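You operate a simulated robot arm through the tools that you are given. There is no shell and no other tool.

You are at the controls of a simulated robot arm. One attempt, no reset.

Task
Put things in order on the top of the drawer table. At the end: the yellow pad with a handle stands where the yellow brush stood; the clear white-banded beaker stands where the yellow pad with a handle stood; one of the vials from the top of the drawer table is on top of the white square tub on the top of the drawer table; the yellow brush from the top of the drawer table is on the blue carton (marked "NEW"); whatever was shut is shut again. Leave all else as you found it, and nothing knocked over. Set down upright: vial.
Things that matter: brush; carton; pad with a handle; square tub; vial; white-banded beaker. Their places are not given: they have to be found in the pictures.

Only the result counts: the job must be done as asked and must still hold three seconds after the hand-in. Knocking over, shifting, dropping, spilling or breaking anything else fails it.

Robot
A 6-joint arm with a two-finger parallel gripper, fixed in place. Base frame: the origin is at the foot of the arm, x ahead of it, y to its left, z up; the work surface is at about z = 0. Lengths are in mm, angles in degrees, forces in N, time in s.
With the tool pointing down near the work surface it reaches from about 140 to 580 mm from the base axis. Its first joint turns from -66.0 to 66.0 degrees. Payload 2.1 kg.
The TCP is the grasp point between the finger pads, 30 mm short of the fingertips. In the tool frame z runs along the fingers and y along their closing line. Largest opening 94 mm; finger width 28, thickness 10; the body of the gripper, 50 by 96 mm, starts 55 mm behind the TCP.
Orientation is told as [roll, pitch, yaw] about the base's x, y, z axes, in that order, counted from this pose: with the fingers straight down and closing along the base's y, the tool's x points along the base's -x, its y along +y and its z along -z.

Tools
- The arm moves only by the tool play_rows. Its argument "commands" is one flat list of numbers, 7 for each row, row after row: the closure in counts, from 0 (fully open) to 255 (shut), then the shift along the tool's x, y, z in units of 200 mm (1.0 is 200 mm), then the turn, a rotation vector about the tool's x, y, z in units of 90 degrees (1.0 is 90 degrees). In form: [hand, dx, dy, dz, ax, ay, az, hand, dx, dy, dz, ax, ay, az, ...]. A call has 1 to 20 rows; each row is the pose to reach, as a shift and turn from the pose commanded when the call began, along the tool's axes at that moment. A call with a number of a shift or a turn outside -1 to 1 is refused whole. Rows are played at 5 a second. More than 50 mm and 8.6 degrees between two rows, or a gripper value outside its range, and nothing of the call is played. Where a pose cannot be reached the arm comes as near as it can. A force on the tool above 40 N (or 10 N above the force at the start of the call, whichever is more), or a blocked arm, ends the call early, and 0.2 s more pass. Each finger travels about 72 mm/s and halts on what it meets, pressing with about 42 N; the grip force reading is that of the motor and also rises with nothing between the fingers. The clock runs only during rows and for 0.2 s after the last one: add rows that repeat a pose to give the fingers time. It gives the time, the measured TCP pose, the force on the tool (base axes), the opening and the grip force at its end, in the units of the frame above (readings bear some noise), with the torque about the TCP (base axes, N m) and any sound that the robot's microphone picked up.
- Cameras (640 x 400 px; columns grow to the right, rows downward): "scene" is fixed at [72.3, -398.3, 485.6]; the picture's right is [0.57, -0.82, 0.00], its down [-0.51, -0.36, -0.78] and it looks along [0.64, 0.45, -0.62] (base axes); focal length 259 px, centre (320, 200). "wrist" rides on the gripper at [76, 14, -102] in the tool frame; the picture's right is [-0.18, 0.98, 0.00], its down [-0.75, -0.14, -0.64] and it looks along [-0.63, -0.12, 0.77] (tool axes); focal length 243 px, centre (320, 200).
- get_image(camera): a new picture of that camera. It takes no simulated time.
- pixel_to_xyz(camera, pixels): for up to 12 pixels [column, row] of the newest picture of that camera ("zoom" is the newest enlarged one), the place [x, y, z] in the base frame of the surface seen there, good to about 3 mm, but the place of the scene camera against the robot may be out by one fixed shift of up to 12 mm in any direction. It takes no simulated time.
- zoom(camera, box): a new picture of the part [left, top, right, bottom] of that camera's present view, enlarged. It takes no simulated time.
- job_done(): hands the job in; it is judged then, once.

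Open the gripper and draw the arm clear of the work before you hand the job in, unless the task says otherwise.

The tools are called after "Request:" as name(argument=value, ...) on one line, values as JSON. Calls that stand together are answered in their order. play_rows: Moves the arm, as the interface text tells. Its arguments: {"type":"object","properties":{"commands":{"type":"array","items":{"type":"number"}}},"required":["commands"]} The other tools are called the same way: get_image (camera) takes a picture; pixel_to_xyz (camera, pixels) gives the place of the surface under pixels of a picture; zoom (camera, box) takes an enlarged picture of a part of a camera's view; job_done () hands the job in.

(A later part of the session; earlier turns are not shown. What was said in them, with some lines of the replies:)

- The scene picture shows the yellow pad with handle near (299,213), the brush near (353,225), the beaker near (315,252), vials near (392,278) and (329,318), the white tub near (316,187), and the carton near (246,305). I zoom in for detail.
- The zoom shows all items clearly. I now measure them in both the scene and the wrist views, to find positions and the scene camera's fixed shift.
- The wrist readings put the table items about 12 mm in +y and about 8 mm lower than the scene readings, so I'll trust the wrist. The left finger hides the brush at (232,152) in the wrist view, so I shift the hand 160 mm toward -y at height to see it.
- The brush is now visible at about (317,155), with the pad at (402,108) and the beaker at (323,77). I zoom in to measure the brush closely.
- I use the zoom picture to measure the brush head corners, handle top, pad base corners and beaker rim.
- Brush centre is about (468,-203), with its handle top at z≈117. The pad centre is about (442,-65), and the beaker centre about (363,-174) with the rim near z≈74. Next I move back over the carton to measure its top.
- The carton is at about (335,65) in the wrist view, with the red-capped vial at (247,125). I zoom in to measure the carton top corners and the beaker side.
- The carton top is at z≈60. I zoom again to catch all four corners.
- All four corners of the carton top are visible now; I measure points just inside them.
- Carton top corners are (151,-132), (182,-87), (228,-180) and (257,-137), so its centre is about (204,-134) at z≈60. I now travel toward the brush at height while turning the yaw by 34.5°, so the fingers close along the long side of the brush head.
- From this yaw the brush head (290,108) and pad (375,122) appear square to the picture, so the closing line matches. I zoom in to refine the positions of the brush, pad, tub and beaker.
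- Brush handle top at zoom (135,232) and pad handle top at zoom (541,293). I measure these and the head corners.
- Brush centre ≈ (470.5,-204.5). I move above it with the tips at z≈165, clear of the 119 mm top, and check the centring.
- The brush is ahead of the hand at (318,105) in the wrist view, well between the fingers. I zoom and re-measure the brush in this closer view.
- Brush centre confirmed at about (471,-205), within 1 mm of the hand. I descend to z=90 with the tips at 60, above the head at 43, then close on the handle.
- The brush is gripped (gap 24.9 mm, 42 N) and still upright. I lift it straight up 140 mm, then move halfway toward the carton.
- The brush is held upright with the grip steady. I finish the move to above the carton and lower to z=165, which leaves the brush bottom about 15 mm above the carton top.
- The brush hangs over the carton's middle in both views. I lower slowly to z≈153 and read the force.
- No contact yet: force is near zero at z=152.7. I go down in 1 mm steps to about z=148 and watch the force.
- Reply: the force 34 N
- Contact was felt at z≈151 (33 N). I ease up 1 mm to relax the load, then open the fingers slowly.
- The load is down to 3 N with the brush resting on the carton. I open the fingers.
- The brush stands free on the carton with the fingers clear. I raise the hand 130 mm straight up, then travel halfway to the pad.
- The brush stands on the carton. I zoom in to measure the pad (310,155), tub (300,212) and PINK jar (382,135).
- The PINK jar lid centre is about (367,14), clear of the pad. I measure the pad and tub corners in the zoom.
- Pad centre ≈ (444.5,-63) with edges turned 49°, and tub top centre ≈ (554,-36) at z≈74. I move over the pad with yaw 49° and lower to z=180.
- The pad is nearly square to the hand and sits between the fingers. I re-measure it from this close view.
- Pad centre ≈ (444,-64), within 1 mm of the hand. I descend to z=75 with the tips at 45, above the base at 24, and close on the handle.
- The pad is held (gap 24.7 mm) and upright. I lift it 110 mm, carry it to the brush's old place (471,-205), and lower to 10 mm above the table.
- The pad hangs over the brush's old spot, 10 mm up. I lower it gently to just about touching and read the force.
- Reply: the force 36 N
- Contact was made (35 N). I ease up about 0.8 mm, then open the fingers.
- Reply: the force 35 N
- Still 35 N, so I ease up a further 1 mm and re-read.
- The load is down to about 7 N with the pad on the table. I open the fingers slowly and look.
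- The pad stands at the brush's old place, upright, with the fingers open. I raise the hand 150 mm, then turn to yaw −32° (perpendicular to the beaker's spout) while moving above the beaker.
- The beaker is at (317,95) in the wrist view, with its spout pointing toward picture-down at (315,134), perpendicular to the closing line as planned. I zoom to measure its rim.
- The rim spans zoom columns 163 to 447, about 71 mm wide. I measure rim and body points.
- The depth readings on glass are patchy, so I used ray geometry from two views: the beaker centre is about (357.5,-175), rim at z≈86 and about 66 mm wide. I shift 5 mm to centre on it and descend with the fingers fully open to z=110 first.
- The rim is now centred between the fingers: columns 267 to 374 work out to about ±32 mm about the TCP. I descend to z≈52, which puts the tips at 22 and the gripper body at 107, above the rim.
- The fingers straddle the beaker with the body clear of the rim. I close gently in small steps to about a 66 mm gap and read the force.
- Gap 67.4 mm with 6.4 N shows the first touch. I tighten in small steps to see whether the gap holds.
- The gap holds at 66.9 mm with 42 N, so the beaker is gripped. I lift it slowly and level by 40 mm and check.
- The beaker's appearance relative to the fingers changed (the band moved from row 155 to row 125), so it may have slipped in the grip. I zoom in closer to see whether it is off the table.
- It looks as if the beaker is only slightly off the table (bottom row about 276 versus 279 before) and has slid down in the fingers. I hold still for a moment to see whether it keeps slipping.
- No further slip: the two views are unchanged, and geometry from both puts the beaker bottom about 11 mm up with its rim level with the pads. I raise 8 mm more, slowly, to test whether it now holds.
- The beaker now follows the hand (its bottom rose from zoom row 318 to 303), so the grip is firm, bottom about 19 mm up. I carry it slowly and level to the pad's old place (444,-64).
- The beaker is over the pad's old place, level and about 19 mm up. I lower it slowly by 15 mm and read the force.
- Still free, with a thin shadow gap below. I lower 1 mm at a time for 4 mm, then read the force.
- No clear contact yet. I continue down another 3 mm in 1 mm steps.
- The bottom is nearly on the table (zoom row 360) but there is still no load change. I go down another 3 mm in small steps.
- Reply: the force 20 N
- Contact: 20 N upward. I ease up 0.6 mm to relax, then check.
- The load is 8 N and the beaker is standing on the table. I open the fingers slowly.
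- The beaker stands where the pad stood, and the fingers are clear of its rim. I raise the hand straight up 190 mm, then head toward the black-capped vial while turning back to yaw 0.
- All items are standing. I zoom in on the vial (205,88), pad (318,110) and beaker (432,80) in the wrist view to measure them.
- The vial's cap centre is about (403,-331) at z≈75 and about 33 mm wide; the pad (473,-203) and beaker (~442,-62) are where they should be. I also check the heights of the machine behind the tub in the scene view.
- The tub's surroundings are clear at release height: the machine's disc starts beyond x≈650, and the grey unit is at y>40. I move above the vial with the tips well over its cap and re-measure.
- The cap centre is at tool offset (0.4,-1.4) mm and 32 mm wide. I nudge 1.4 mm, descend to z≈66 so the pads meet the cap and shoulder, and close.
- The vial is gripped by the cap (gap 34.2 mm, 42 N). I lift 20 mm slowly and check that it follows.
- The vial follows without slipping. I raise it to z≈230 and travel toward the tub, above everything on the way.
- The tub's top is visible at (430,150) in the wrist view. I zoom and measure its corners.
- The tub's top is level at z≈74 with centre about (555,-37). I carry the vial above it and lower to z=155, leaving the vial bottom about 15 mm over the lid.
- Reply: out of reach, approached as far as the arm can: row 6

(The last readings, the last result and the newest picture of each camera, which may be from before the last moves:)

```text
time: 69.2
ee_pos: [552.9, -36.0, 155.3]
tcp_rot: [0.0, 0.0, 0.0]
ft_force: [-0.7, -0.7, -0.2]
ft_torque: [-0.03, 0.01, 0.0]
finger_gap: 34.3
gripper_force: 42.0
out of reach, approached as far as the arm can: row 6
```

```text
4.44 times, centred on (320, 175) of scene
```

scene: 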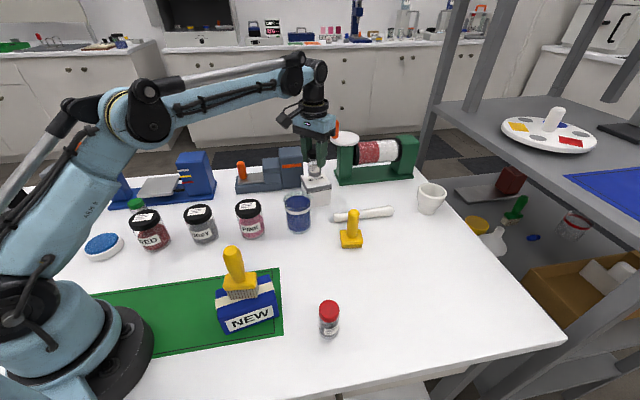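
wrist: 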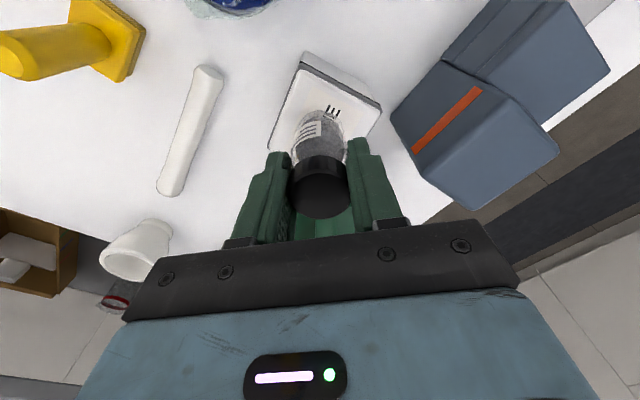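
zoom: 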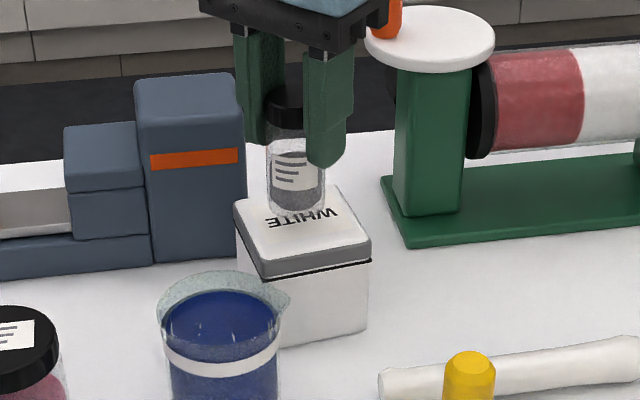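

The vial hangs upright over the middle of the tub lid; the tub centre projects to about (324,128), within 4 mm. I lower slowly to z≈142 and read the force.

Request:
play_rows(commands=[185, 0, 0, 0.02, 0, 0, 0, 185, 0, 0, 0.04, 0, 0, 0, 185, 0, 0, 0.055, 0, 0, 0, 185, 0, 0, 0.062, 0, 0, 0, 185, 0, 0, 0.062, 0, 0, 0])

Request:
zoom(camera="scene", box=[280, 140, 360, 200])

```text
time: 70.4
ee_pos: [552.7, -35.1, 144.7]
tcp_rot: [0.0, 0.0, 0.0]
ft_force: [-0.3, 0.6, 0.1]
ft_torque: [-0.03, -0.05, -0.03]
finger_gap: 34.1
gripper_force: 41.7
```

```text
6.67 times, centred on (320, 170) of scene
```

zoom: 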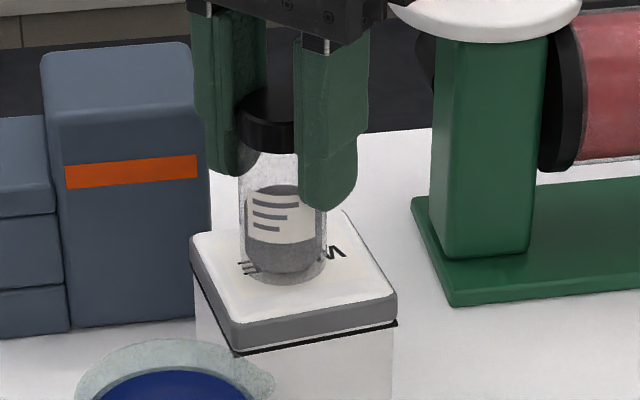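

No contact yet. I go down in about 1 mm steps for another 3 mm.

Request:
play_rows(commands=[185, 0, 0, 0.004, 0, 0, 0, 185, 0, 0, 0.008, 0, 0, 0, 185, 0, 0, 0.008, 0, 0, 0])

```text
time: 71.2
ee_pos: [552.4, -35.9, 142.1]
tcp_rot: [0.2, -0.1, 0.1]
ft_force: [3.9, 5.2, 20.7]
ft_torque: [0.26, -0.19, 0.02]
finger_gap: 34.4
gripper_force: 42.3
```

The vial touched down (20.7 N). I ease up 0.6 mm to relax before releasing.

Request:
play_rows(commands=[185, 0, 0, -0.003, 0, 0, 0, 185, 0, 0, -0.003, 0, 0, 0])

```text
time: 71.8
ee_pos: [552.6, -34.7, 143.3]
tcp_rot: [0.0, 0.0, 0.0]
ft_force: [2.0, 3.7, 12.8]
ft_torque: [0.22, -0.27, -0.01]
finger_gap: 34.0
gripper_force: 42.0
```

Still 13 N, so I ease up another 0.5 mm.

Request:
play_rows(commands=[185, 0, 0, -0.0025, 0, 0, 0, 185, 0, 0, -0.0025, 0, 0, 0])

Request:
zoom(camera="scene", box=[280, 140, 360, 200])

Request:
get_image(camera="wrist")

```text
time: 72.4
ee_pos: [552.5, -37.5, 142.4]
tcp_rot: [0.0, 0.0, -0.1]
ft_force: [1.1, 0.6, 2.8]
ft_torque: [0.01, -0.06, 0.01]
finger_gap: 34.0
gripper_force: 41.8
```

```text
6.67 times, centred on (320, 170) of scene
```

zoom: 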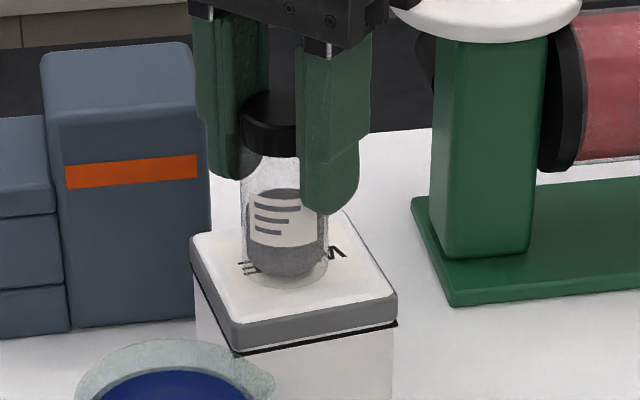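

```text
taken
```

wrist: 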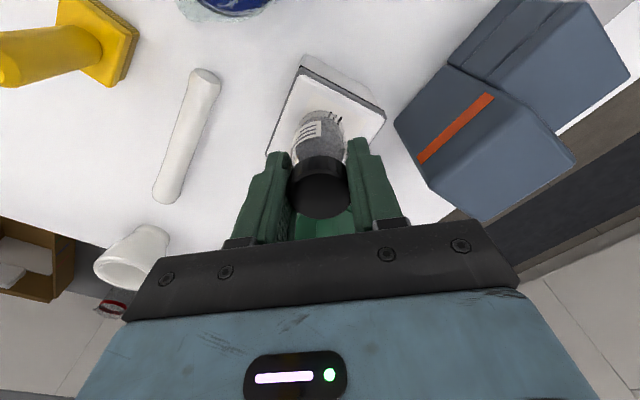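

The load is down to 3 N and the vial is standing on the lid. I open the fingers gradually to about a 60 mm gap, enough to clear the cap while staying away from the grey unit.

Request:
play_rows(commands=[160, 0, 0, 0, 0, 0, 0, 150, 0, 0, 0, 0, 0, 0, 130, 0, 0, 0, 0, 0, 0, 105, 0, 0, 0, 0, 0, 0, 92, 0, 0, 0, 0, 0, 0, 92, 0, 0, 0, 0, 0, 0])

Request:
zoom(camera="scene", box=[280, 140, 360, 200])

Request:
get_image(camera="wrist")

```text
time: 73.8
ee_pos: [553.2, -36.3, 142.1]
tcp_rot: [-0.1, 0.0, 0.0]
ft_force: [0.1, 0.4, -0.6]
ft_torque: [-0.04, -0.01, -0.01]
finger_gap: 60.0
gripper_force: 0.0
```

```text
6.67 times, centred on (320, 170) of scene
```

zoom: 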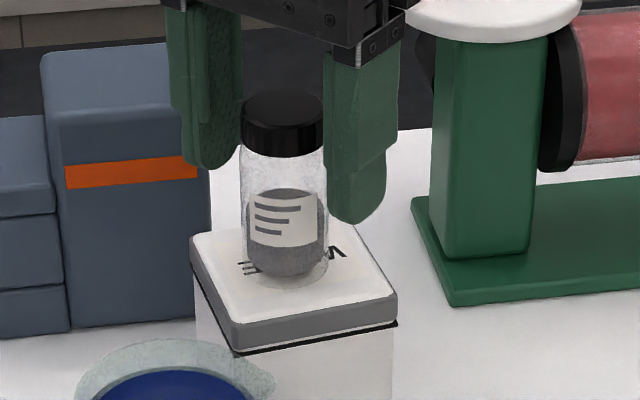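

```text
taken
```

wrist: 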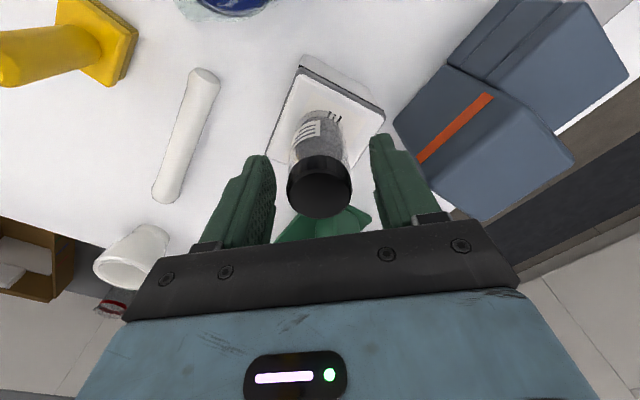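

The vial stands upright near the centre of the lid, free of both fingers. I raise straight up 65 mm, so the tips clear the cap, then draw back toward the start area.

Request:
play_rows(commands=[92, 0, 0, -0.03, 0, 0, 0, 92, 0, 0, -0.1, 0, 0, 0, 92, 0, 0, -0.2, 0, 0, 0, 92, 0, 0, -0.3, 0, 0, 0, 92, 0, 0, -0.34, 0, 0, 0, 60, 0.08, 0, -0.4, 0, 0, 0, 30, 0.23, 0, -0.5, 0, 0, 0, 0, 0.42, 0, -0.62, 0, 0, 0, 0, 0.62, 0, -0.74, 0, 0, 0, 0, 0.82, 0, -0.82, 0, 0, 0, 0, 0.96, 0, -0.84, 0, 0, 0, 0, 1.0, 0, -0.84, 0, 0, 0, 0, 1.0, 0, -0.84, 0, 0, 0])

Request:
get_image(camera="wrist")

Request:
get_image(camera="scene")

Request:
zoom(camera="scene", box=[200, 140, 460, 340])

```text
time: 76.6
ee_pos: [352.9, -35.8, 311.0]
tcp_rot: [0.1, 0.0, 0.0]
ft_force: [0.3, 0.3, 0.1]
ft_torque: [0.03, -0.01, 0.0]
finger_gap: 93.9
gripper_force: 0.0
```

```text
taken
```

wrist: 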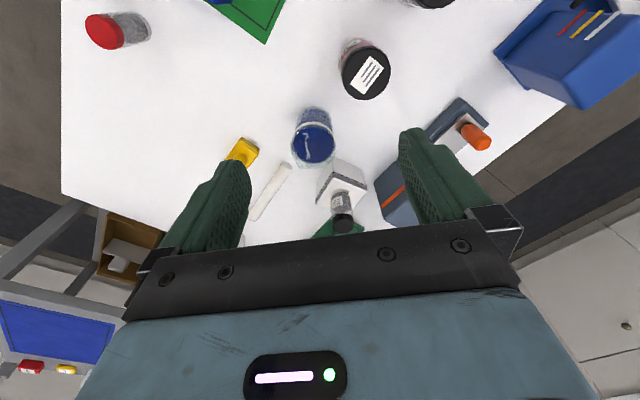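

```text
taken
```

scene: 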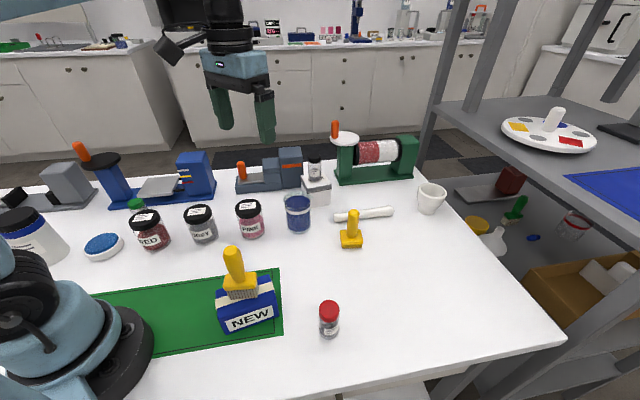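

```text
2.00 times, centred on (330, 240) of scene
```

zoom: 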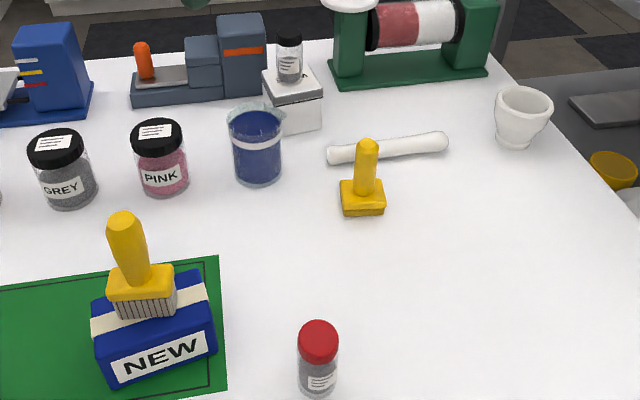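

The final pictures show the pad at the brush's old place (353,236), the beaker at the pad's old place (298,212), the brush standing on the carton (238,275), and the vial upright on the tub (315,168). Everything else is unchanged, the gripper is open and the arm is clear, so I hand the job in.

Request:
job_done()

```text
The job is handed in.
```

I moved all four items as asked and handed the job in. The last pictures, taken just before hand-in, showed every one of them upright.

| Item | Where it is now |
|---|---|
| Yellow pad with a handle | Where the brush stood, about (471, -205) |
| White-banded beaker | Where the pad stood, about (444, -64) |
| Black-capped vial | Upright near the middle of the white square tub's lid |
| Yellow brush | Standing on the blue "NEW" carton |

- **Beaker:** it slid about 30 mm down in the grip during the first lift, then held firm at the rim. I saw no spill in the pictures, and it was carried level from there.
- **Everything else:** the carton, tub, pestle, jars and red-capped vial looked unmoved compared with the first pictures. I opened nothing, so there was nothing to shut again.

The gripper was open and the arm clear of the table at hand-in.
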